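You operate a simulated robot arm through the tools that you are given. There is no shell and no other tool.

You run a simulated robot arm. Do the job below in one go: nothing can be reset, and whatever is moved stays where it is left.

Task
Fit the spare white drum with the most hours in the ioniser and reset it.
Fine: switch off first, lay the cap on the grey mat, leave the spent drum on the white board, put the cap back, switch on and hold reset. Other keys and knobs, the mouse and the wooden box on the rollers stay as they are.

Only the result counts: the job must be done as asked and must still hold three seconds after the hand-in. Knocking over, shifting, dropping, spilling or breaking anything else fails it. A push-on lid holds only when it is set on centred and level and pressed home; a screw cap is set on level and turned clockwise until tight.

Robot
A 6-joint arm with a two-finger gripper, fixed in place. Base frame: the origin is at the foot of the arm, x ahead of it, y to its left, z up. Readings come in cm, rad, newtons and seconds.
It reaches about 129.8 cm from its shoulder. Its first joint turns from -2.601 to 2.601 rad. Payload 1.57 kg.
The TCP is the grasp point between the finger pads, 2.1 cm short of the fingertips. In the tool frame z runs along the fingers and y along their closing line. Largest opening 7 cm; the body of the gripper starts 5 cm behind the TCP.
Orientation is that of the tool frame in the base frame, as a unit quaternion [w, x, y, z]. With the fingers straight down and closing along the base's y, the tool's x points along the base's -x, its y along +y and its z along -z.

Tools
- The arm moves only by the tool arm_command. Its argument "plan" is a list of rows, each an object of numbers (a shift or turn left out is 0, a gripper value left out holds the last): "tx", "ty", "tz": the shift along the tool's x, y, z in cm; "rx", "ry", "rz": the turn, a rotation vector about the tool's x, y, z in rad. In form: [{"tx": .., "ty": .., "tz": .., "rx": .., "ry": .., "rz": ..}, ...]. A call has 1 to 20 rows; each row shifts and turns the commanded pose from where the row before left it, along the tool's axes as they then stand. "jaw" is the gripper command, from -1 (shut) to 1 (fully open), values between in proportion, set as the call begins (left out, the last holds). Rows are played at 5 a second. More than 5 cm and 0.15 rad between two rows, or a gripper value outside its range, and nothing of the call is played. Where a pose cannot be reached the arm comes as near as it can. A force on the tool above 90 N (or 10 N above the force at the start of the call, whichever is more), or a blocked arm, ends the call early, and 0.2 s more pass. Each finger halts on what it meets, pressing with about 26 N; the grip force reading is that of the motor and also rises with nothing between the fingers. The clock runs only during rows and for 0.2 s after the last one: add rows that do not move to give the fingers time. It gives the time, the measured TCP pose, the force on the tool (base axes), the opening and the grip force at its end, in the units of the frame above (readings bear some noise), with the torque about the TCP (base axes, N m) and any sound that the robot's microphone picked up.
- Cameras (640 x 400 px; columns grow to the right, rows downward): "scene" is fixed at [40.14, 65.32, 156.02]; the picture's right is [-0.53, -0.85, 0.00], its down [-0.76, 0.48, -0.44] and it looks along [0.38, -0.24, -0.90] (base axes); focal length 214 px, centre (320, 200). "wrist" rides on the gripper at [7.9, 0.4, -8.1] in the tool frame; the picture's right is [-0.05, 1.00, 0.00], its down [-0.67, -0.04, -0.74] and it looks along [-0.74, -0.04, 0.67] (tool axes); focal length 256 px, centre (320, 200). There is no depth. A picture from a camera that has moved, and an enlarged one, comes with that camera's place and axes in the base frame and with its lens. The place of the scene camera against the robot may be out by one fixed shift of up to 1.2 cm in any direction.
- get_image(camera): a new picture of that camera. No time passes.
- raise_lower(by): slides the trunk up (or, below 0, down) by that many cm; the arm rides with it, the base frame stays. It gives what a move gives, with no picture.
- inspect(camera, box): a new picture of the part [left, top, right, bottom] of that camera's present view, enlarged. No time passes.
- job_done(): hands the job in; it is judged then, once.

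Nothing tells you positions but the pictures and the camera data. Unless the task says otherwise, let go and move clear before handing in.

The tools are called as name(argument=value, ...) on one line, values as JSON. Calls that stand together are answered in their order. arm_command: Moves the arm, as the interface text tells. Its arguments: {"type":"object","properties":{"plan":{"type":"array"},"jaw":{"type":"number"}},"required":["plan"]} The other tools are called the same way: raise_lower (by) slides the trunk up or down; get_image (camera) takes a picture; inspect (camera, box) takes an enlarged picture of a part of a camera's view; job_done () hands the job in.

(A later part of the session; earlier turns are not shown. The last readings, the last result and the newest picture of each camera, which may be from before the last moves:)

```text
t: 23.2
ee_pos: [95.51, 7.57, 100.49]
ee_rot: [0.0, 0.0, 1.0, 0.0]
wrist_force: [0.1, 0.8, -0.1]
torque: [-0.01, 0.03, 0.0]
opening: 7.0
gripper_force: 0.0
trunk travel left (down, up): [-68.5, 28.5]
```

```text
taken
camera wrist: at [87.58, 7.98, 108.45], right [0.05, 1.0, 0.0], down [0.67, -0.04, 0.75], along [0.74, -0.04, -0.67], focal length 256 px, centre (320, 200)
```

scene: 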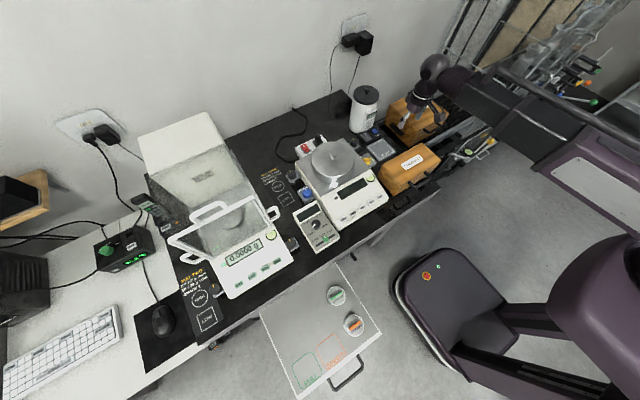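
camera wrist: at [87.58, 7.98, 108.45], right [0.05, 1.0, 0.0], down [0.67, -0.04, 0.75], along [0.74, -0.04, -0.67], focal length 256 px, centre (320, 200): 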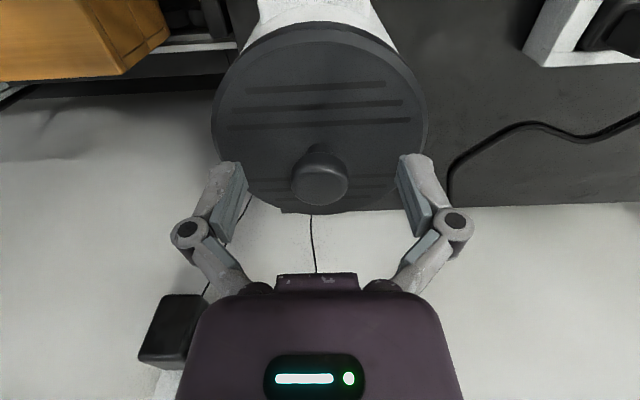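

The knob is level with the grasp point. I'll close the fingers on it.

arm_command(plan=[{}, {}, {}, {}, {}], jaw=-1)

raise_lower(by=0.2)

get_image(camera="wrist")

```text
t: 24.4
ee_pos: [95.49, 7.54, 100.38]
ee_rot: [0.0, 0.0, 1.0, 0.0]
wrist_force: [-0.3, 0.7, 5.2]
torque: [0.01, -0.01, -0.01]
opening: 2.38
gripper_force: 26.2
trunk travel left (down, up): [-68.5, 28.5]
```

```text
t: 24.9
ee_pos: [95.46, 7.54, 100.44]
ee_rot: [0.0, 0.0, 1.0, -0.001]
wrist_force: [-0.3, -0.5, 0.3]
torque: [-0.01, 0.01, -0.01]
opening: 2.38
gripper_force: 26.5
trunk travel left (down, up): [-68.7, 28.3]
```

```text
taken
camera wrist: at [87.61, 7.99, 108.63], right [0.05, 1.0, 0.0], down [0.67, -0.04, 0.75], along [0.74, -0.04, -0.67], focal length 256 px, centre (320, 200)
```

wrist: 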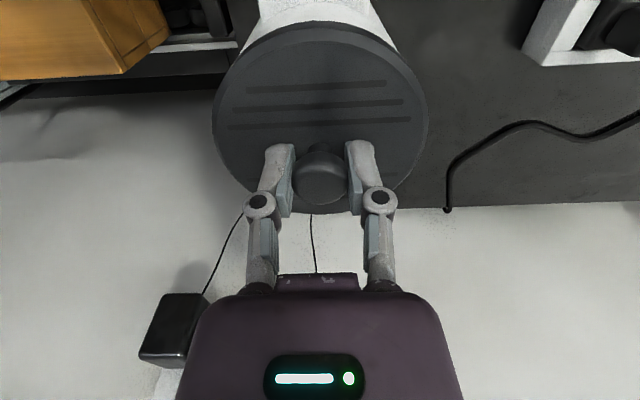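

The knob is gripped at 2.4 cm. I'll lift in small steps and watch the force to find out whether the cap pulls off or screws.

raise_lower(by=0.3)

inspect(camera="wrist", box=[200, 0, 440, 220])

```text
t: 25.4
ee_pos: [95.49, 7.51, 100.9]
ee_rot: [0.0, 0.001, 1.0, 0.0]
wrist_force: [0.0, 0.1, -0.4]
torque: [0.0, 0.02, 0.01]
opening: 2.42
gripper_force: 26.3
trunk travel left (down, up): [-69.0, 28.0]
```

```text
1.82 times, centred on (320, 110) of wrist
camera zoom: at [87.61, 7.99, 108.93], right [0.05, 1.0, 0.0], down [0.67, -0.04, 0.75], along [0.74, -0.04, -0.67], focal length 465 px, centre (320, 364)
```

zoom: 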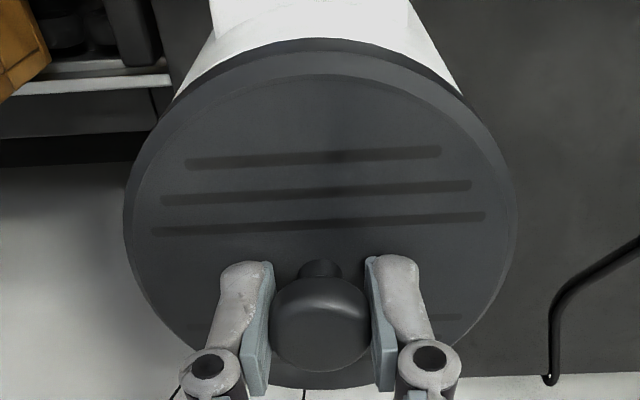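

The force stays near zero and the knob keeps its place between the fingers, so the cap may be lifting freely. I'll check from the scene camera and lift more.

raise_lower(by=1.5)

inspect(camera="scene", box=[340, 60, 420, 140])

get_image(camera="wrist")

```text
t: 26.0
ee_pos: [95.55, 7.64, 102.33]
ee_rot: [0.0, 0.0, 1.0, 0.0]
wrist_force: [-0.3, -0.6, -0.5]
torque: [-0.01, -0.06, -0.01]
opening: 2.38
gripper_force: 25.7
trunk travel left (down, up): [-70.5, 26.5]
```

```text
5.00 times, centred on (380, 100) of scene
camera zoom: at [40.14, 65.32, 156.02], right [-0.53, -0.85, 0.0], down [-0.76, 0.48, -0.44], along [0.38, -0.24, -0.9], focal length 1072 px, centre (20, 700)
```

zoom: 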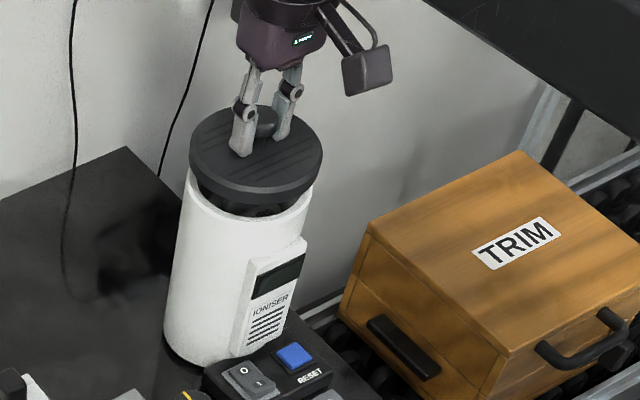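

```text
taken
camera wrist: at [87.61, 7.99, 110.43], right [0.05, 1.0, 0.0], down [0.67, -0.04, 0.75], along [0.74, -0.04, -0.67], focal length 256 px, centre (320, 200)
```

wrist: 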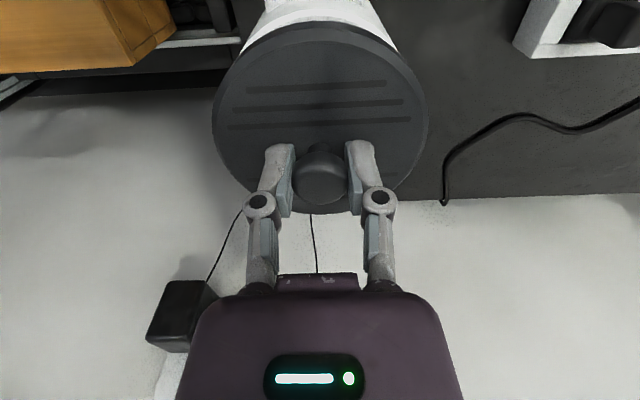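

The cap pulls straight off, so it is push-on, with a plug underneath. I'll raise it clear and check what lies inside and how deep the plug is.

raise_lower(by=8)

inspect(camera="scene", box=[340, 40, 420, 120])

inspect(camera="scene", box=[345, 70, 395, 110])

```text
t: 27.2
ee_pos: [95.54, 7.59, 110.44]
ee_rot: [0.0, 0.0, 1.0, 0.0]
wrist_force: [0.2, 0.2, -1.3]
torque: [0.0, -0.02, 0.01]
opening: 2.39
gripper_force: 26.6
trunk travel left (down, up): [-78.5, 18.5]
```

```text
5.00 times, centred on (380, 80) of scene
camera zoom: at [40.14, 65.32, 156.02], right [-0.53, -0.85, 0.0], down [-0.76, 0.48, -0.44], along [0.38, -0.24, -0.9], focal length 1072 px, centre (20, 800)
```

zoom: 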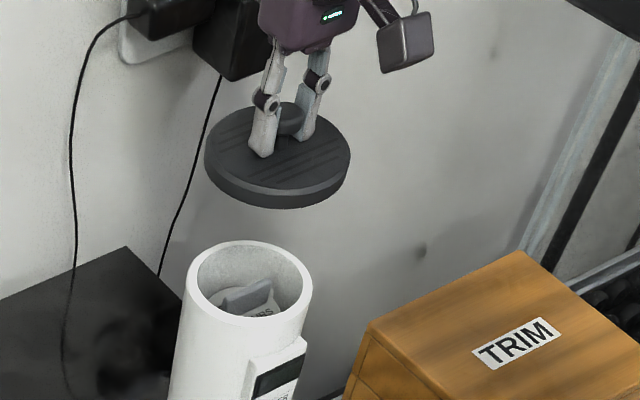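

```text
10.00 times, centred on (370, 90) of scene
camera zoom: at [40.14, 65.32, 156.02], right [-0.53, -0.85, 0.0], down [-0.76, 0.48, -0.44], along [0.38, -0.24, -0.9], focal length 2145 px, centre (-180, 1300)
```

zoom: 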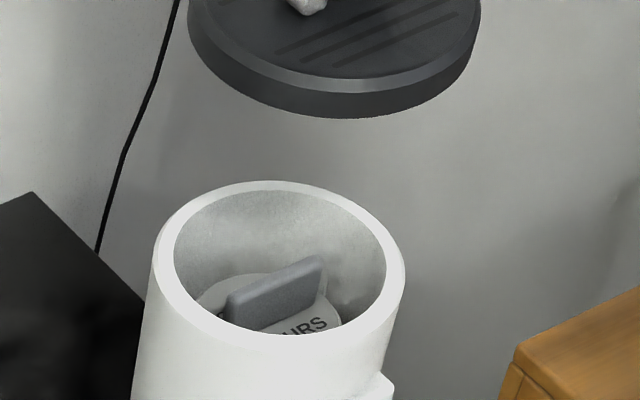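

The spent drum sits recessed inside, with a grey bar handle running along y, so I need the fingers closing along x. I'll turn the hand a quarter turn, which also keeps the wrist camera away from the corner-set box, and then carry the cap toward the mat.

arm_command(plan=[{"rz": -0.14}, {"rz": -0.14}, {"rz": -0.14}, {"rz": -0.14}, {"rz": -0.14}, {"rz": -0.14}, {"rz": -0.14}, {"rz": -0.14}, {"rz": -0.14}, {"rz": -0.14}, {"rz": -0.1708}, {}])

```text
refused: row 11 steps farther than a row can; nothing moved
```

arm_command(plan=[{"rz": -0.14}, {"rz": -0.14}, {"rz": -0.14}, {"rz": -0.14}, {"rz": -0.14}, {"rz": -0.14}, {"rz": -0.14}, {"rz": -0.14}, {"rz": -0.14}, {"rz": -0.14}, {"rz": -0.1}, {"rz": -0.0708}, {}])

get_image(camera="wrist")

get_image(camera="scene")

```text
t: 30.0
ee_pos: [95.55, 7.54, 110.35]
ee_rot: [0.0, 0.708, -0.706, 0.0]
wrist_force: [0.8, -1.2, -1.2]
torque: [0.01, -0.03, 0.01]
opening: 2.42
gripper_force: 26.3
trunk travel left (down, up): [-78.5, 18.5]
```

```text
taken
camera wrist: at [95.15, -0.36, 118.44], right [-1.0, 0.05, 0.0], down [0.03, 0.67, 0.74], along [0.04, 0.74, -0.67], focal length 256 px, centre (320, 200)
```

wrist: 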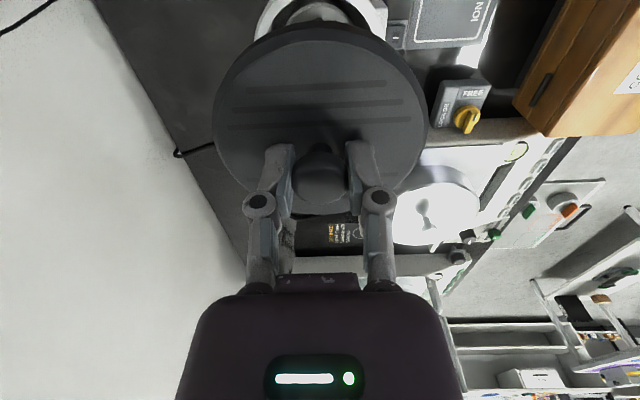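

```text
taken
```

scene: 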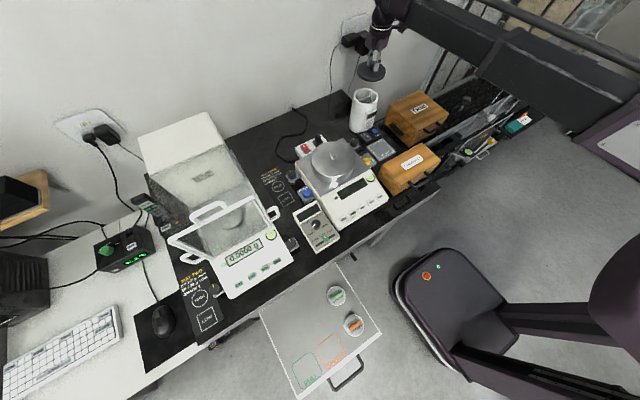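

The quarter turn went fine. I'll move the cap over the mat centre at height.

arm_command(plan=[{"ty": 4.2}, {"ty": 4.2}, {"ty": 4.2}, {"ty": 4.25}, {}, {}])

get_image(camera="wrist")

inspect(camera="scene", box=[340, 40, 460, 180])

```text
t: 31.4
ee_pos: [78.75, 7.4, 110.39]
ee_rot: [0.0, -0.707, 0.707, 0.0]
wrist_force: [0.1, 0.6, -0.6]
torque: [0.0, 0.0, 0.02]
opening: 2.38
gripper_force: 25.6
trunk travel left (down, up): [-78.5, 18.5]
```

```text
taken
camera wrist: at [78.3, -0.4, 118.46], right [-1.0, 0.05, 0.0], down [0.04, 0.67, 0.74], along [0.04, 0.74, -0.67], focal length 256 px, centre (320, 200)
```

wrist: 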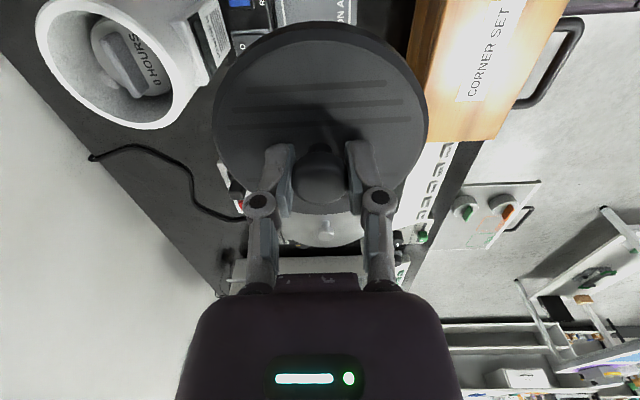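

```text
2.86 times, centred on (400, 110) of scene
camera zoom: at [40.14, 65.32, 156.02], right [-0.53, -0.85, 0.0], down [-0.76, 0.48, -0.44], along [0.38, -0.24, -0.9], focal length 613 px, centre (91, 457)
```

zoom: 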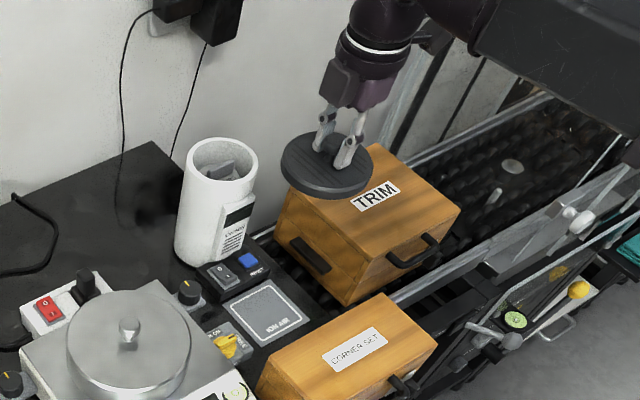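

The cap hangs over the mat. I'll zoom into the open ioniser from here for the spent drum's details, then lower the cap.

inspect(camera="wrist", box=[30, 0, 230, 130])

raise_lower(by=-20)

get_image(camera="wrist")

inspect(camera="scene", box=[340, 70, 460, 180])

```text
3.08 times, centred on (130, 65) of wrist
camera zoom: at [78.3, -0.4, 118.46], right [-1.0, 0.05, 0.0], down [0.04, 0.67, 0.74], along [0.04, 0.74, -0.67], focal length 788 px, centre (905, 615)
```

zoom: 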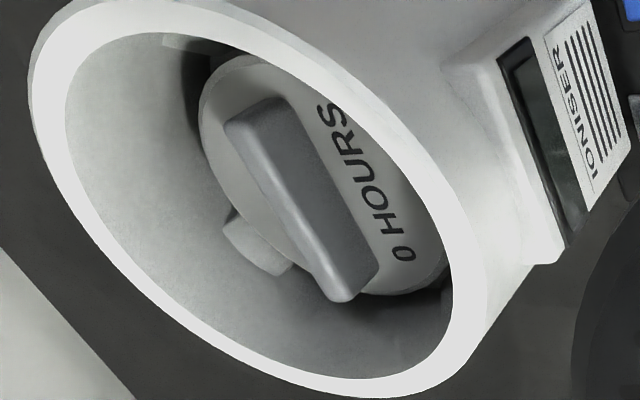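

```text
t: 33.6
ee_pos: [78.82, 7.53, 90.28]
ee_rot: [0.0, 0.707, -0.707, 0.0]
wrist_force: [0.8, 0.2, -0.9]
torque: [-0.03, 0.0, 0.0]
opening: 2.41
gripper_force: 26.1
trunk travel left (down, up): [-58.5, 38.5]
```

```text
taken
camera wrist: at [78.33, -0.41, 98.45], right [-1.0, 0.05, 0.0], down [0.04, 0.67, 0.74], along [0.04, 0.74, -0.67], focal length 256 px, centre (320, 200)
```

wrist: 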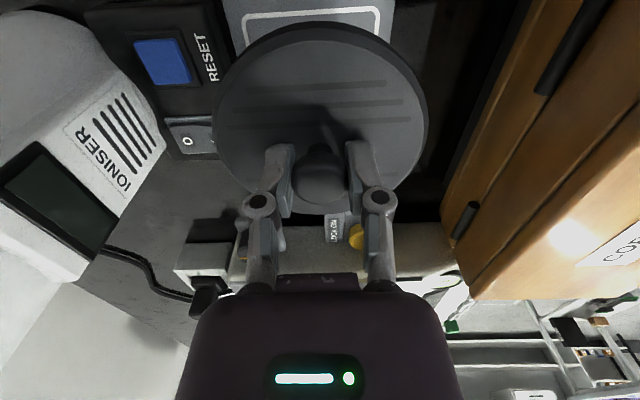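

```text
3.64 times, centred on (400, 125) of scene
camera zoom: at [40.14, 65.32, 156.02], right [-0.53, -0.85, 0.0], down [-0.76, 0.48, -0.44], along [0.38, -0.24, -0.9], focal length 780 px, centre (29, 473)
```

zoom: 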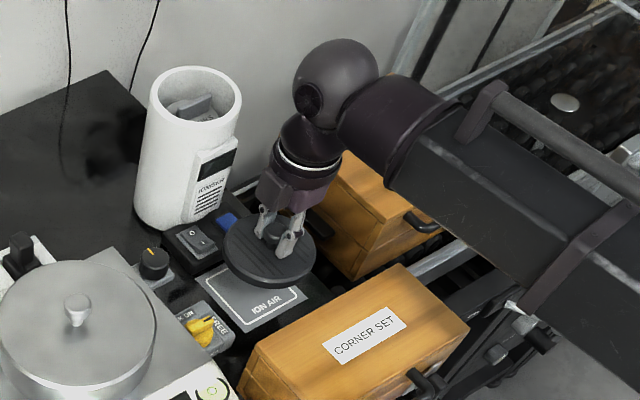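

The cap is about 5 cm above the mat, aligned. I'll lower slowly to contact.

raise_lower(by=-4)

raise_lower(by=-0.6)

inspect(camera="scene", box=[350, 110, 420, 170])

```text
t: 34.4
ee_pos: [78.6, 7.43, 86.4]
ee_rot: [0.0, 0.707, -0.707, -0.001]
wrist_force: [0.2, -0.8, 0.0]
torque: [0.02, 0.0, -0.01]
opening: 2.37
gripper_force: 25.7
trunk travel left (down, up): [-54.5, 42.5]
```

```text
t: 35.0
ee_pos: [78.8, 7.46, 85.77]
ee_rot: [0.001, -0.707, 0.707, 0.0]
wrist_force: [-0.3, 0.3, -1.0]
torque: [0.02, 0.02, 0.0]
opening: 2.4
gripper_force: 26.4
trunk travel left (down, up): [-53.9, 43.1]
```

```text
6.67 times, centred on (385, 140) of scene
camera zoom: at [40.14, 65.32, 156.02], right [-0.53, -0.85, 0.0], down [-0.76, 0.48, -0.44], along [0.38, -0.24, -0.9], focal length 1430 px, centre (-113, 600)
```

zoom: 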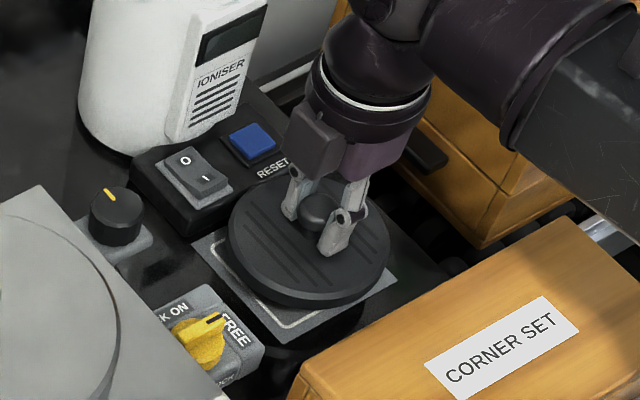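

No contact yet. I'll keep lowering in small steps.

raise_lower(by=-0.5)

raise_lower(by=-0.4)

raise_lower(by=-0.3)

```text
t: 35.5
ee_pos: [78.74, 7.49, 85.16]
ee_rot: [0.0, -0.707, 0.707, -0.001]
wrist_force: [-1.3, -0.8, -0.6]
torque: [-0.01, -0.02, 0.01]
opening: 2.39
gripper_force: 25.9
trunk travel left (down, up): [-53.4, 43.6]
```

```text
t: 36.0
ee_pos: [78.79, 7.55, 84.83]
ee_rot: [0.0, 0.707, -0.707, 0.0]
wrist_force: [-0.2, -0.8, -0.3]
torque: [0.04, -0.01, 0.04]
opening: 2.42
gripper_force: 26.0
trunk travel left (down, up): [-53.0, 44.0]
```

```text
t: 36.5
ee_pos: [78.64, 7.55, 84.56]
ee_rot: [-0.001, 0.707, -0.707, 0.0]
wrist_force: [-0.6, -1.0, -1.5]
torque: [0.03, -0.01, 0.01]
opening: 2.38
gripper_force: 26.0
trunk travel left (down, up): [-52.7, 44.3]
```

raise_lower(by=-0.25)

raise_lower(by=-0.25)

inspect(camera="scene", box=[350, 110, 420, 170])

```text
t: 37.1
ee_pos: [78.74, 7.45, 84.23]
ee_rot: [0.0, 0.707, -0.707, -0.001]
wrist_force: [-0.1, -0.1, -0.4]
torque: [0.01, 0.02, -0.01]
opening: 2.4
gripper_force: 26.2
trunk travel left (down, up): [-52.4, 44.6]
```

```text
t: 37.6
ee_pos: [78.78, 7.46, 84.16]
ee_rot: [0.0, 0.707, -0.707, 0.001]
wrist_force: [3.6, 0.3, 10.6]
torque: [0.01, -0.05, 0.01]
opening: 2.42
gripper_force: 26.2
trunk travel left (down, up): [-52.2, 44.8]
```

```text
6.67 times, centred on (385, 140) of scene
camera zoom: at [40.14, 65.32, 156.02], right [-0.53, -0.85, 0.0], down [-0.76, 0.48, -0.44], along [0.38, -0.24, -0.9], focal length 1430 px, centre (-113, 600)
```

zoom: 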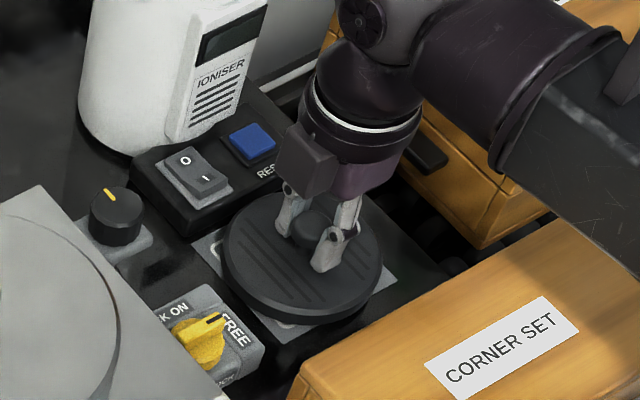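

Contact at 10 N means the cap now lies on the mat. I'll ease off a touch, release, and rise.

raise_lower(by=0.1)

arm_command(plan=[{}, {}, {}, {}], jaw=0.2)

raise_lower(by=6)

get_image(camera="wrist")

inspect(camera="scene", box=[350, 90, 430, 170])

```text
t: 38.1
ee_pos: [78.79, 7.35, 84.19]
ee_rot: [0.001, 0.707, -0.707, 0.0]
wrist_force: [0.9, -0.3, -2.1]
torque: [-0.02, 0.0, -0.01]
opening: 2.38
gripper_force: 26.2
trunk travel left (down, up): [-52.3, 44.7]
```

```text
t: 39.1
ee_pos: [78.8, 7.51, 84.1]
ee_rot: [0.0, 0.707, -0.707, 0.0]
wrist_force: [-0.8, -0.3, -0.5]
torque: [0.05, 0.01, 0.01]
opening: 4.21
gripper_force: 0.0
trunk travel left (down, up): [-52.3, 44.7]
```

```text
t: 40.1
ee_pos: [78.78, 7.51, 90.14]
ee_rot: [0.001, -0.706, 0.708, 0.0]
wrist_force: [0.1, 0.8, 0.3]
torque: [-0.02, 0.03, -0.04]
opening: 4.21
gripper_force: 0.2
trunk travel left (down, up): [-58.3, 38.7]
```

```text
taken
camera wrist: at [78.34, -0.4, 98.24], right [-1.0, 0.05, 0.0], down [0.04, 0.67, 0.74], along [0.04, 0.74, -0.67], focal length 256 px, centre (320, 200)
```

wrist: 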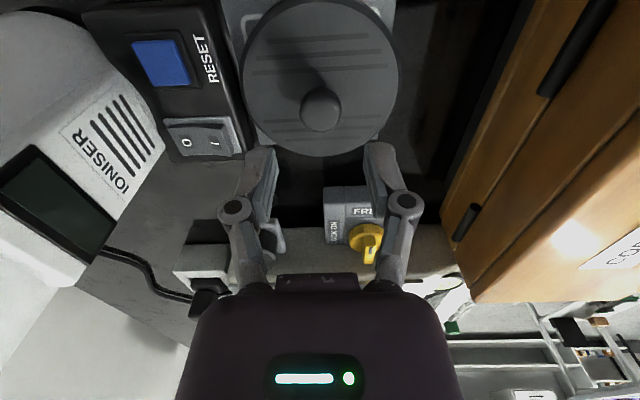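

```text
5.00 times, centred on (390, 130) of scene
camera zoom: at [40.14, 65.32, 156.02], right [-0.53, -0.85, 0.0], down [-0.76, 0.48, -0.44], along [0.38, -0.24, -0.9], focal length 1072 px, centre (-30, 550)
```

zoom: 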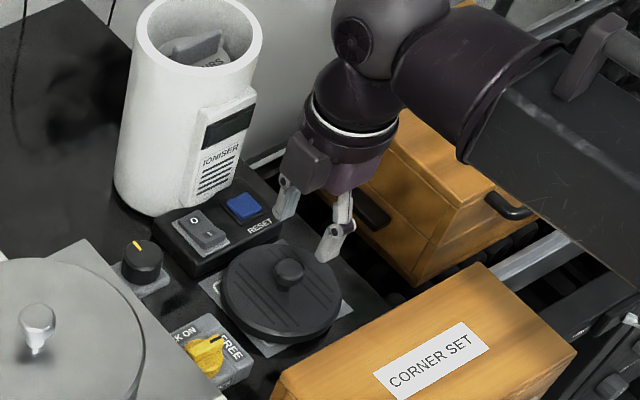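

The cap is lying on the mat. I'll rise and move to a spot where the wrist camera looks down into the ioniser.

raise_lower(by=22)

arm_command(plan=[{"ty": -4.2, "tx": 1.9}, {"ty": -4.2, "tx": 1.9}, {"ty": -4.2, "tx": 1.9}, {"ty": -4.2, "tx": 1.9}, {}, {}], jaw=1)

get_image(camera="wrist")

inspect(camera="wrist", box=[260, 70, 380, 190])

```text
t: 42.4
ee_pos: [78.78, 7.54, 112.19]
ee_rot: [0.0, -0.707, 0.707, 0.001]
wrist_force: [0.1, 0.3, -0.5]
torque: [0.01, -0.02, 0.03]
opening: 4.2
gripper_force: 0.1
trunk travel left (down, up): [-80.3, 16.7]
```

```text
t: 43.8
ee_pos: [95.65, -0.12, 112.16]
ee_rot: [0.0, 0.708, -0.706, 0.0]
wrist_force: [0.3, 0.1, -0.3]
torque: [0.01, -0.02, 0.02]
opening: 6.99
gripper_force: 0.0
trunk travel left (down, up): [-80.3, 16.7]
```

```text
taken
camera wrist: at [95.27, -7.98, 120.22], right [-1.0, 0.05, 0.0], down [0.04, 0.67, 0.74], along [0.04, 0.74, -0.67], focal length 256 px, centre (320, 200)
```

wrist: 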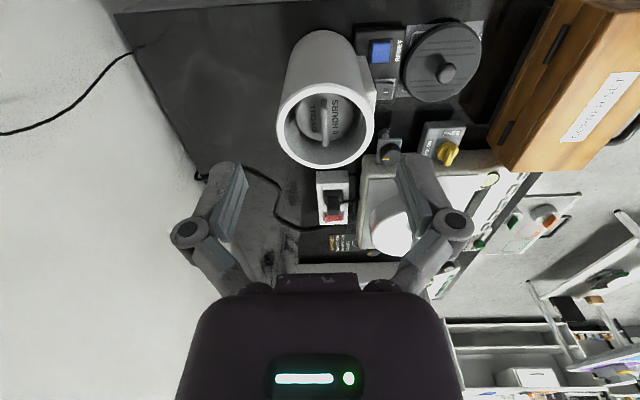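

```text
3.33 times, centred on (320, 130) of wrist
camera zoom: at [95.27, -7.98, 120.22], right [-1.0, 0.05, 0.0], down [0.04, 0.67, 0.74], along [0.04, 0.74, -0.67], focal length 853 px, centre (320, 433)
```

zoom: 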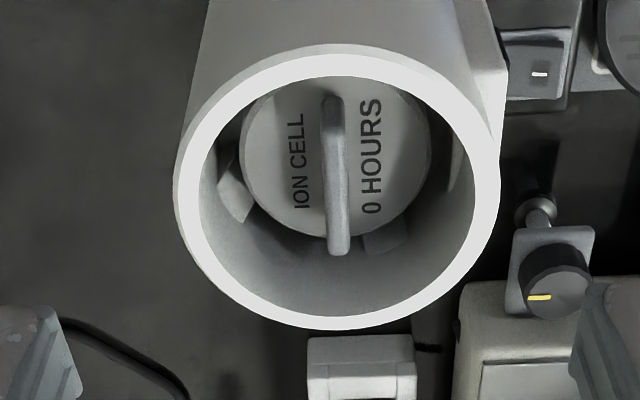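

I can see the spent "0 HOURS" drum with its bar along y, held between guide blocks. I'll take a second view from the side to measure its depth.

arm_command(plan=[{"ty": 4}, {"ty": 3}, {}])

inspect(camera="wrist", box=[200, 70, 320, 190])

```text
t: 44.6
ee_pos: [88.7, -0.11, 112.12]
ee_rot: [-0.001, 0.707, -0.707, -0.001]
wrist_force: [-0.1, -0.3, -0.4]
torque: [0.01, 0.01, 0.03]
opening: 7.02
gripper_force: 0.1
trunk travel left (down, up): [-80.3, 16.7]
```

```text
3.33 times, centred on (260, 130) of wrist
camera zoom: at [88.26, -8.03, 120.24], right [-1.0, 0.05, 0.0], down [0.04, 0.67, 0.74], along [0.04, 0.74, -0.67], focal length 853 px, centre (520, 433)
```

zoom: 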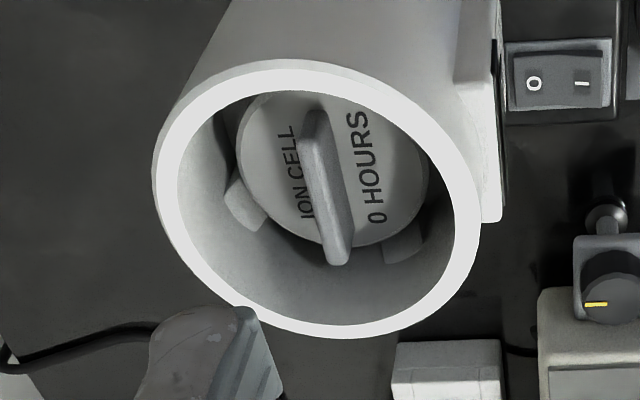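

The rim is at z≈96.3 with a bore about 8.7 cm. The bar lies along y from about 5 to 9.7 at x≈95.55, its top near z 94.7 and the drum face near 92.8. I'll centre over it with the fingers half open.

arm_command(plan=[{"ty": -3.42, "tx": -2.5}, {"ty": -3.42, "tx": -2.5}, {"tx": -2.5}, {}, {}], jaw=0)

raise_lower(by=-11)

get_image(camera="wrist")

inspect(camera="scene", box=[330, 60, 410, 130])

```text
t: 45.8
ee_pos: [95.41, 7.33, 112.21]
ee_rot: [0.0, -0.707, 0.707, 0.0]
wrist_force: [-0.2, -0.8, 1.1]
torque: [0.03, -0.01, 0.01]
opening: 3.52
gripper_force: 0.0
trunk travel left (down, up): [-80.3, 16.7]
```

```text
t: 47.2
ee_pos: [95.48, 7.43, 101.19]
ee_rot: [0.0, 0.707, -0.707, -0.001]
wrist_force: [0.7, -1.1, -0.2]
torque: [0.02, -0.01, 0.04]
opening: 3.51
gripper_force: 0.0
trunk travel left (down, up): [-69.3, 27.7]
```

```text
taken
camera wrist: at [95.0, -0.57, 109.26], right [-1.0, 0.05, 0.0], down [0.04, 0.67, 0.74], along [0.04, 0.74, -0.67], focal length 256 px, centre (320, 200)
```

wrist: 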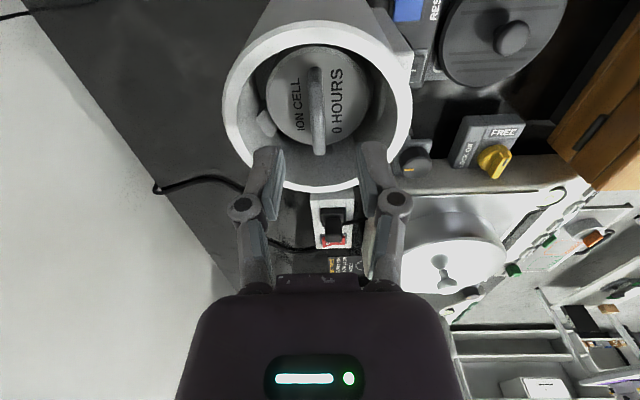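

```text
5.71 times, centred on (370, 95) of scene
camera zoom: at [40.14, 65.32, 156.02], right [-0.53, -0.85, 0.0], down [-0.76, 0.48, -0.44], along [0.38, -0.24, -0.9], focal length 1226 px, centre (34, 800)
```

zoom: 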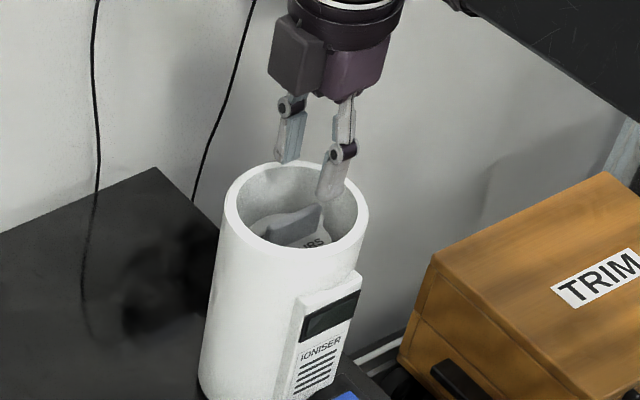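

I'm just above the rim. I'll zoom in to refine the bar's position relative to the fingers.

inspect(camera="wrist", box=[230, 20, 410, 200])

```text
2.22 times, centred on (320, 110) of wrist
camera zoom: at [95.0, -0.57, 109.26], right [-1.0, 0.05, 0.0], down [0.04, 0.67, 0.74], along [0.04, 0.74, -0.67], focal length 569 px, centre (320, 400)
```

zoom: 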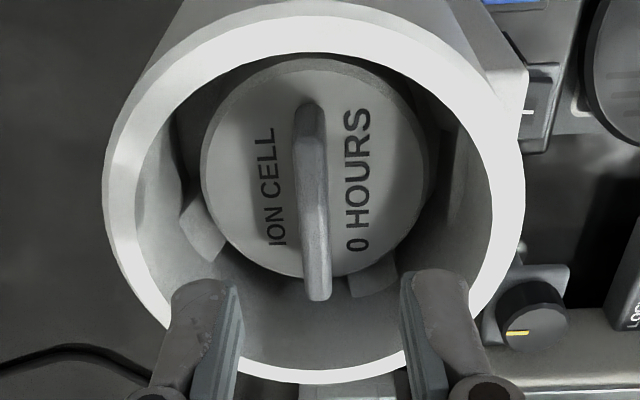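

The bar is centred at about (95.65, 7.63). I'll correct by a couple of millimetres and lower into the bore.

arm_command(plan=[{"ty": -0.2, "tx": -0.2}, {}])

raise_lower(by=-5)

get_image(camera="wrist")

inspect(camera="scene", box=[330, 60, 410, 130])

```text
t: 47.8
ee_pos: [95.66, 7.47, 101.13]
ee_rot: [0.0, 0.708, -0.707, -0.001]
wrist_force: [0.2, -0.1, -0.1]
torque: [-0.02, 0.02, -0.01]
opening: 3.48
gripper_force: 0.1
trunk travel left (down, up): [-69.3, 27.7]
```

```text
t: 48.8
ee_pos: [95.69, 7.48, 96.16]
ee_rot: [-0.001, -0.707, 0.707, 0.0]
wrist_force: [-0.4, 0.0, 0.0]
torque: [0.03, 0.02, -0.02]
opening: 3.49
gripper_force: 0.1
trunk travel left (down, up): [-64.3, 32.7]
```

```text
taken
camera wrist: at [95.2, -0.37, 104.26], right [-1.0, 0.05, 0.0], down [0.04, 0.67, 0.74], along [0.04, 0.74, -0.67], focal length 256 px, centre (320, 200)
```

wrist: 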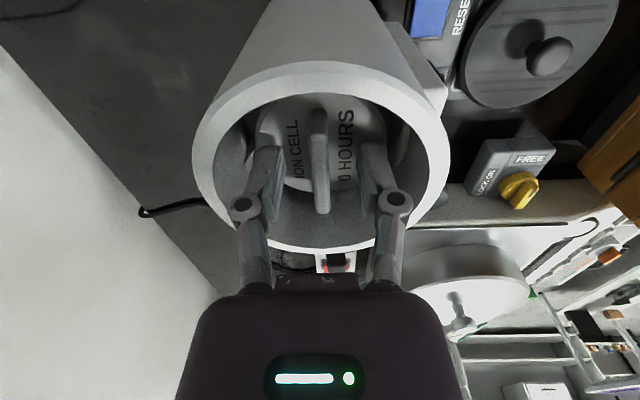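

```text
5.71 times, centred on (370, 95) of scene
camera zoom: at [40.14, 65.32, 156.02], right [-0.53, -0.85, 0.0], down [-0.76, 0.48, -0.44], along [0.38, -0.24, -0.9], focal length 1226 px, centre (34, 800)
```

zoom: 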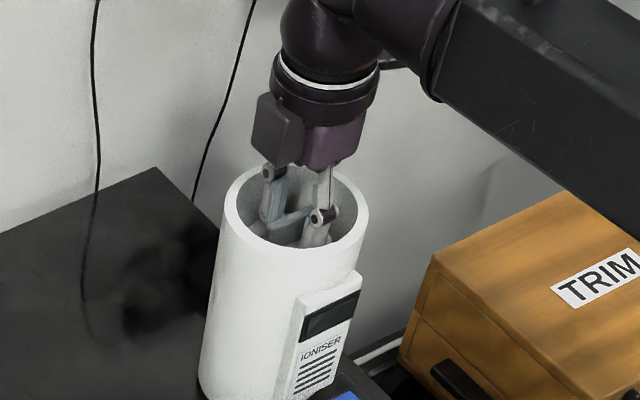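

The fingers straddle the bar nicely. I'll lower a bit further, feeling for the drum face.

raise_lower(by=-0.5)

raise_lower(by=-0.3)

inspect(camera="wrist", box=[230, 60, 410, 240])

```text
t: 49.3
ee_pos: [95.63, 7.42, 95.74]
ee_rot: [0.0, 0.707, -0.707, 0.0]
wrist_force: [1.3, 0.1, 7.4]
torque: [-0.01, -0.07, -0.02]
opening: 3.55
gripper_force: 0.6
trunk travel left (down, up): [-63.8, 33.2]
```

```text
t: 49.8
ee_pos: [95.52, 7.5, 95.58]
ee_rot: [0.001, -0.707, 0.707, 0.0]
wrist_force: [1.0, 0.7, 31.3]
torque: [0.03, -0.16, 0.0]
opening: 3.98
gripper_force: 9.3
trunk travel left (down, up): [-63.5, 33.5]
```

```text
2.22 times, centred on (320, 150) of wrist
camera zoom: at [94.98, -0.38, 103.67], right [-1.0, 0.05, 0.0], down [0.04, 0.67, 0.74], along [0.04, 0.74, -0.67], focal length 569 px, centre (320, 311)
```

zoom: 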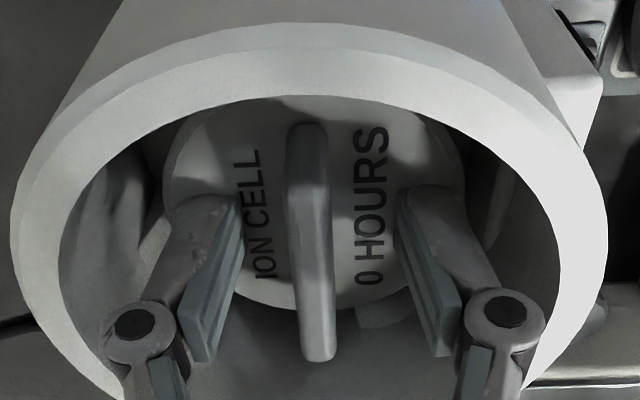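

I touched the drum face, so its top is at z≈93.55. I'll back off a little and close on the bar.

raise_lower(by=0.35)

arm_command(plan=[{}, {}, {}, {}, {}], jaw=-1)

inspect(camera="wrist", box=[230, 60, 410, 240])

```text
t: 50.4
ee_pos: [95.55, 7.52, 95.77]
ee_rot: [0.0, -0.707, 0.708, -0.001]
wrist_force: [-1.7, 0.0, 6.8]
torque: [-0.01, 0.12, 0.03]
opening: 3.58
gripper_force: 0.3
trunk travel left (down, up): [-63.8, 33.2]
```

```text
t: 51.5
ee_pos: [95.42, 7.54, 95.9]
ee_rot: [-0.001, 0.707, -0.707, 0.0]
wrist_force: [0.8, -0.1, 19.3]
torque: [0.01, 0.01, 0.02]
opening: 0.73
gripper_force: 26.1
trunk travel left (down, up): [-63.8, 33.2]
```

```text
2.22 times, centred on (320, 150) of wrist
camera zoom: at [95.04, -0.38, 103.98], right [-1.0, 0.05, 0.0], down [0.03, 0.67, 0.74], along [0.04, 0.74, -0.67], focal length 569 px, centre (320, 311)
```

zoom: 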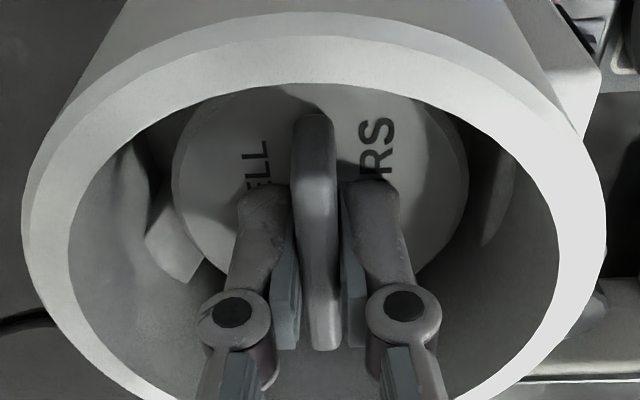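

The bar is gripped at 0.73 cm. I'll lift slowly.

raise_lower(by=0.6)

raise_lower(by=2)

inspect(camera="wrist", box=[230, 60, 410, 240])

inspect(camera="scene", box=[330, 60, 410, 130])

```text
t: 52.1
ee_pos: [95.76, 7.52, 96.32]
ee_rot: [0.0, 0.707, -0.707, 0.0]
wrist_force: [-0.4, -0.1, 0.0]
torque: [-0.02, 0.02, -0.01]
opening: 0.71
gripper_force: 25.8
trunk travel left (down, up): [-64.4, 32.6]
```

```text
t: 52.8
ee_pos: [95.69, 7.57, 98.31]
ee_rot: [0.0, 0.707, -0.707, 0.0]
wrist_force: [0.4, -0.3, -1.2]
torque: [0.0, 0.01, 0.03]
opening: 0.71
gripper_force: 25.7
trunk travel left (down, up): [-66.4, 30.6]
```

```text
2.22 times, centred on (320, 150) of wrist
camera zoom: at [95.23, -0.36, 106.39], right [-1.0, 0.05, 0.0], down [0.04, 0.67, 0.74], along [0.04, 0.74, -0.67], focal length 569 px, centre (320, 311)
```

zoom: 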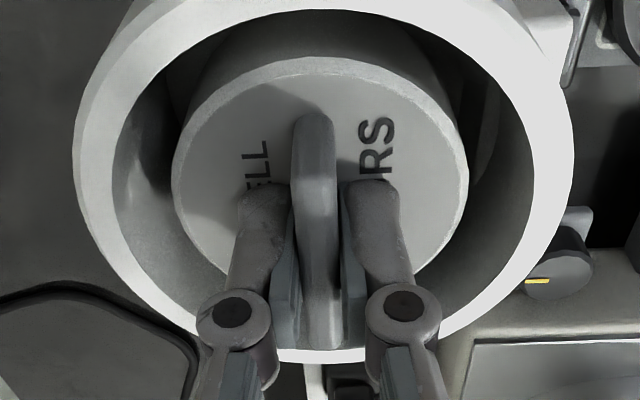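

```text
5.71 times, centred on (370, 95) of scene
camera zoom: at [40.14, 65.32, 156.02], right [-0.53, -0.85, 0.0], down [-0.76, 0.48, -0.44], along [0.38, -0.24, -0.9], focal length 1226 px, centre (34, 800)
```

zoom: 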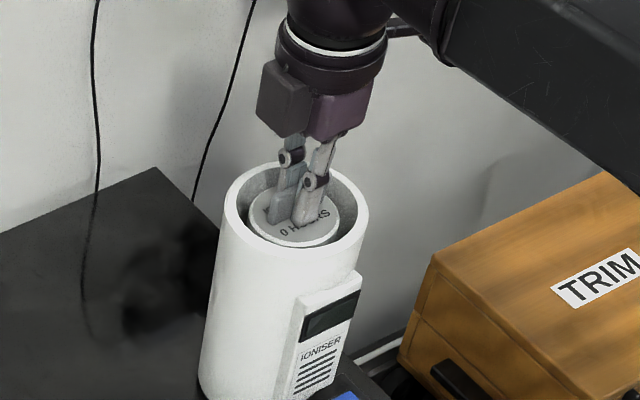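

The drum is coming out. I'll lift it all the way clear.

raise_lower(by=10)

raise_lower(by=8)

get_image(camera="scene")

inspect(camera="scene", box=[330, 20, 430, 120])

get_image(camera="wrist")

```text
t: 54.1
ee_pos: [95.67, 7.52, 108.27]
ee_rot: [0.0, 0.707, -0.707, 0.0]
wrist_force: [-0.7, -0.3, -0.6]
torque: [-0.03, 0.0, 0.02]
opening: 0.73
gripper_force: 25.8
trunk travel left (down, up): [-76.4, 20.6]
```

```text
t: 55.3
ee_pos: [95.69, 7.54, 116.24]
ee_rot: [-0.001, -0.707, 0.707, 0.0]
wrist_force: [0.9, 0.4, -1.5]
torque: [0.01, -0.03, 0.01]
opening: 0.71
gripper_force: 25.7
trunk travel left (down, up): [-84.4, 12.6]
```

```text
taken
```

scene: 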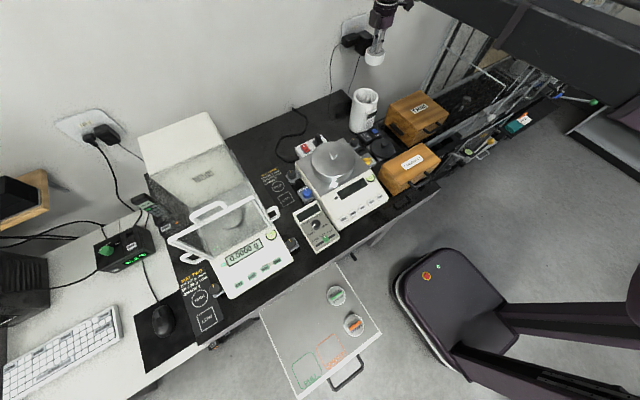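

```text
4.00 times, centred on (380, 70) of scene
camera zoom: at [40.14, 65.32, 156.02], right [-0.53, -0.85, 0.0], down [-0.76, 0.48, -0.44], along [0.38, -0.24, -0.9], focal length 858 px, centre (80, 720)
```

zoom: 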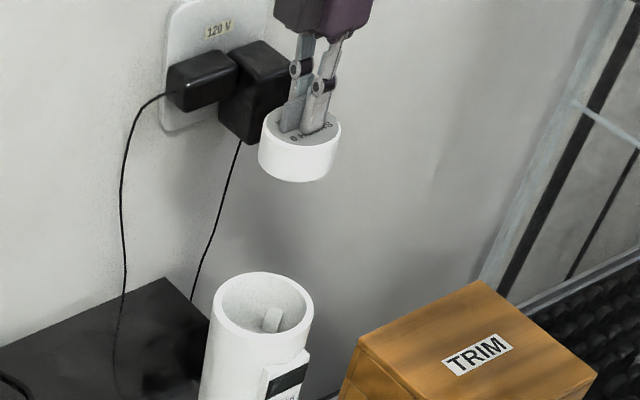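

```text
taken
camera wrist: at [95.23, -0.36, 124.38], right [-1.0, 0.05, 0.0], down [0.04, 0.67, 0.74], along [0.04, 0.74, -0.67], focal length 256 px, centre (320, 200)
```

wrist: 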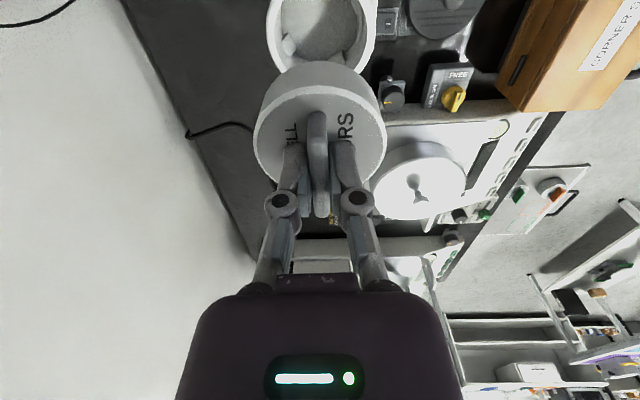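

The drum is about 7 cm wide and 4 cm tall. Before I carry it off, I'll look into the empty bore and re-check the board.

inspect(camera="wrist", box=[260, 0, 390, 70])

inspect(camera="scene", box=[345, 80, 385, 110])

inspect(camera="scene", box=[240, 250, 400, 400])

```text
4.92 times, centred on (325, 35) of wrist
camera zoom: at [95.23, -0.36, 124.38], right [-1.0, 0.05, 0.0], down [0.04, 0.67, 0.74], along [0.04, 0.74, -0.67], focal length 1260 px, centre (295, 1012)
```

zoom: 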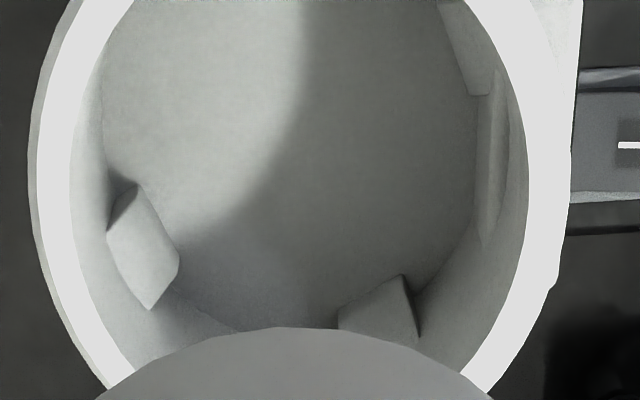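

```text
13.33 times, centred on (365, 95) of scene
camera zoom: at [40.14, 65.32, 156.02], right [-0.53, -0.85, 0.0], down [-0.76, 0.48, -0.44], along [0.38, -0.24, -0.9], focal length 2860 px, centre (-280, 1600)
```

zoom: 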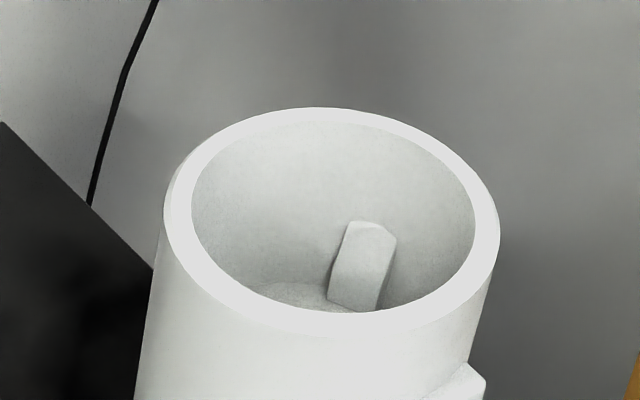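

```text
2.67 times, centred on (320, 325) of scene
camera zoom: at [40.14, 65.32, 156.02], right [-0.53, -0.85, 0.0], down [-0.76, 0.48, -0.44], along [0.38, -0.24, -0.9], focal length 572 px, centre (320, -133)
```

zoom: 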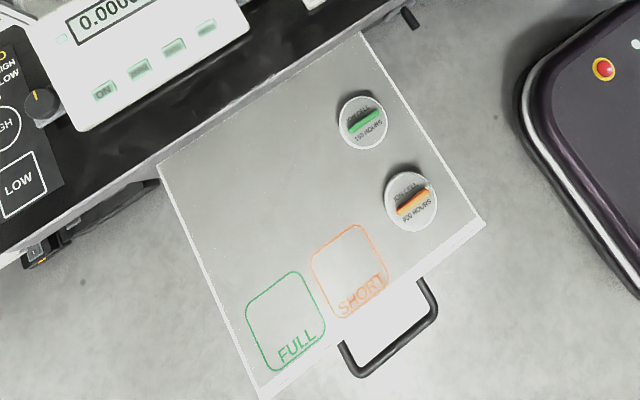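

The bore has three guide ribs and a flat seat. I'll carry the spent drum high over the bench toward the free back part of the white board, around (42, 72).

arm_command(plan=[{"ty": 2.68, "tx": -3.22}, {"ty": 2.68, "tx": -3.22}, {"ty": 2.68, "tx": -3.22}, {"ty": 2.68, "tx": -3.22}, {"ty": 2.68, "tx": -3.22}, {"ty": 2.68, "tx": -3.22}, {"ty": 2.68, "tx": -3.22}, {"ty": 2.68, "tx": -3.22}, {"ty": 2.68, "tx": -3.22}, {"ty": 2.68, "tx": -3.22}, {}])

get_image(camera="scene")

get_image(camera="wrist")

```text
t: 57.7
ee_pos: [68.81, 39.73, 116.35]
ee_rot: [0.0, -0.706, 0.708, 0.001]
wrist_force: [0.2, -0.6, -0.7]
torque: [-0.02, 0.02, 0.0]
opening: 0.71
gripper_force: 25.9
trunk travel left (down, up): [-84.4, 12.6]
```

```text
taken
```

scene: 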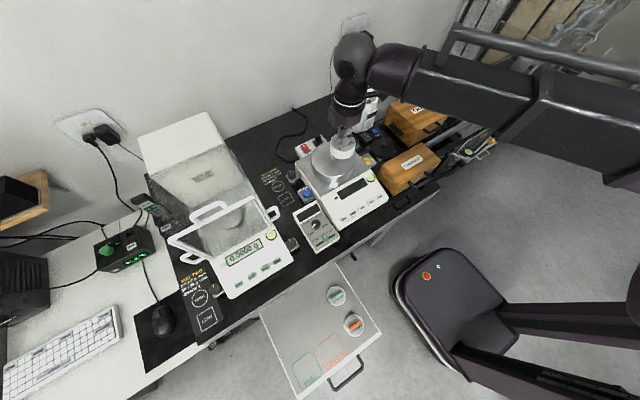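

```text
taken
camera wrist: at [68.42, 31.89, 124.38], right [-1.0, 0.05, 0.0], down [0.04, 0.67, 0.74], along [0.04, 0.74, -0.67], focal length 256 px, centre (320, 200)
```

wrist: 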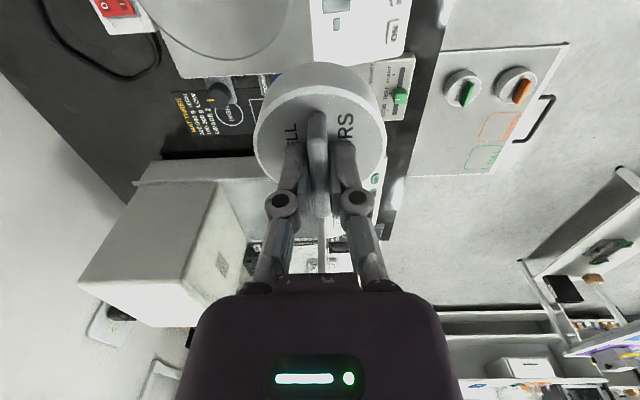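

Halfway and all clear. I'll continue to above the board.

arm_command(plan=[{"ty": 2.68, "tx": -3.22}, {"ty": 2.68, "tx": -3.22}, {"ty": 2.68, "tx": -3.22}, {"ty": 2.68, "tx": -3.22}, {"ty": 2.68, "tx": -3.22}, {"ty": 2.68, "tx": -3.22}, {"ty": 2.68, "tx": -3.22}, {"ty": 2.68, "tx": -3.22}, {"ty": 2.68, "tx": -3.22}, {"ty": 2.68, "tx": -3.22}, {}])

get_image(camera="scene")

get_image(camera="wrist")

```text
t: 60.1
ee_pos: [42.02, 71.76, 116.4]
ee_rot: [-0.001, -0.706, 0.708, 0.0]
wrist_force: [-0.3, -0.3, -0.7]
torque: [0.02, -0.02, 0.02]
opening: 0.73
gripper_force: 25.9
trunk travel left (down, up): [-84.4, 12.6]
```

```text
taken
```

scene: 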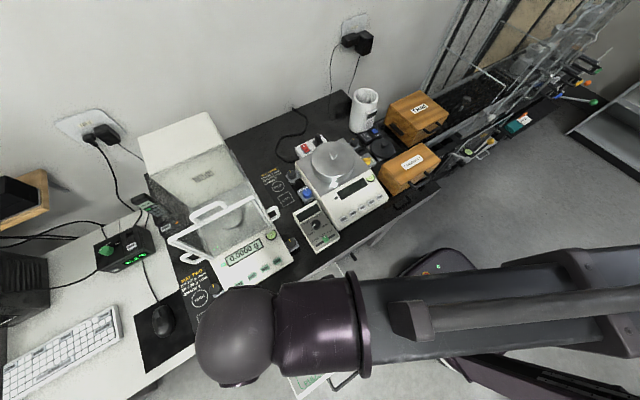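

```text
taken
camera wrist: at [41.61, 63.95, 124.4], right [-1.0, 0.05, 0.0], down [0.04, 0.67, 0.74], along [0.04, 0.74, -0.67], focal length 256 px, centre (320, 200)
```

wrist: 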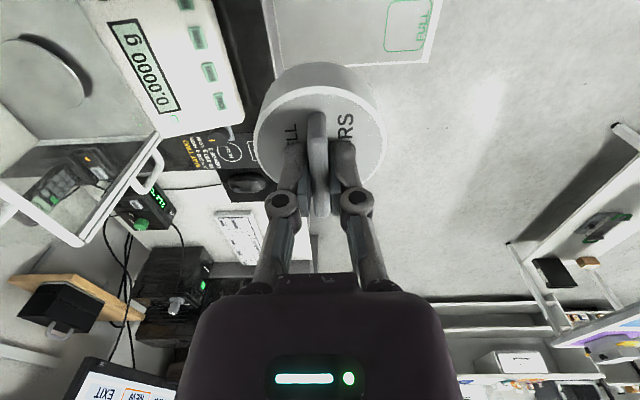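

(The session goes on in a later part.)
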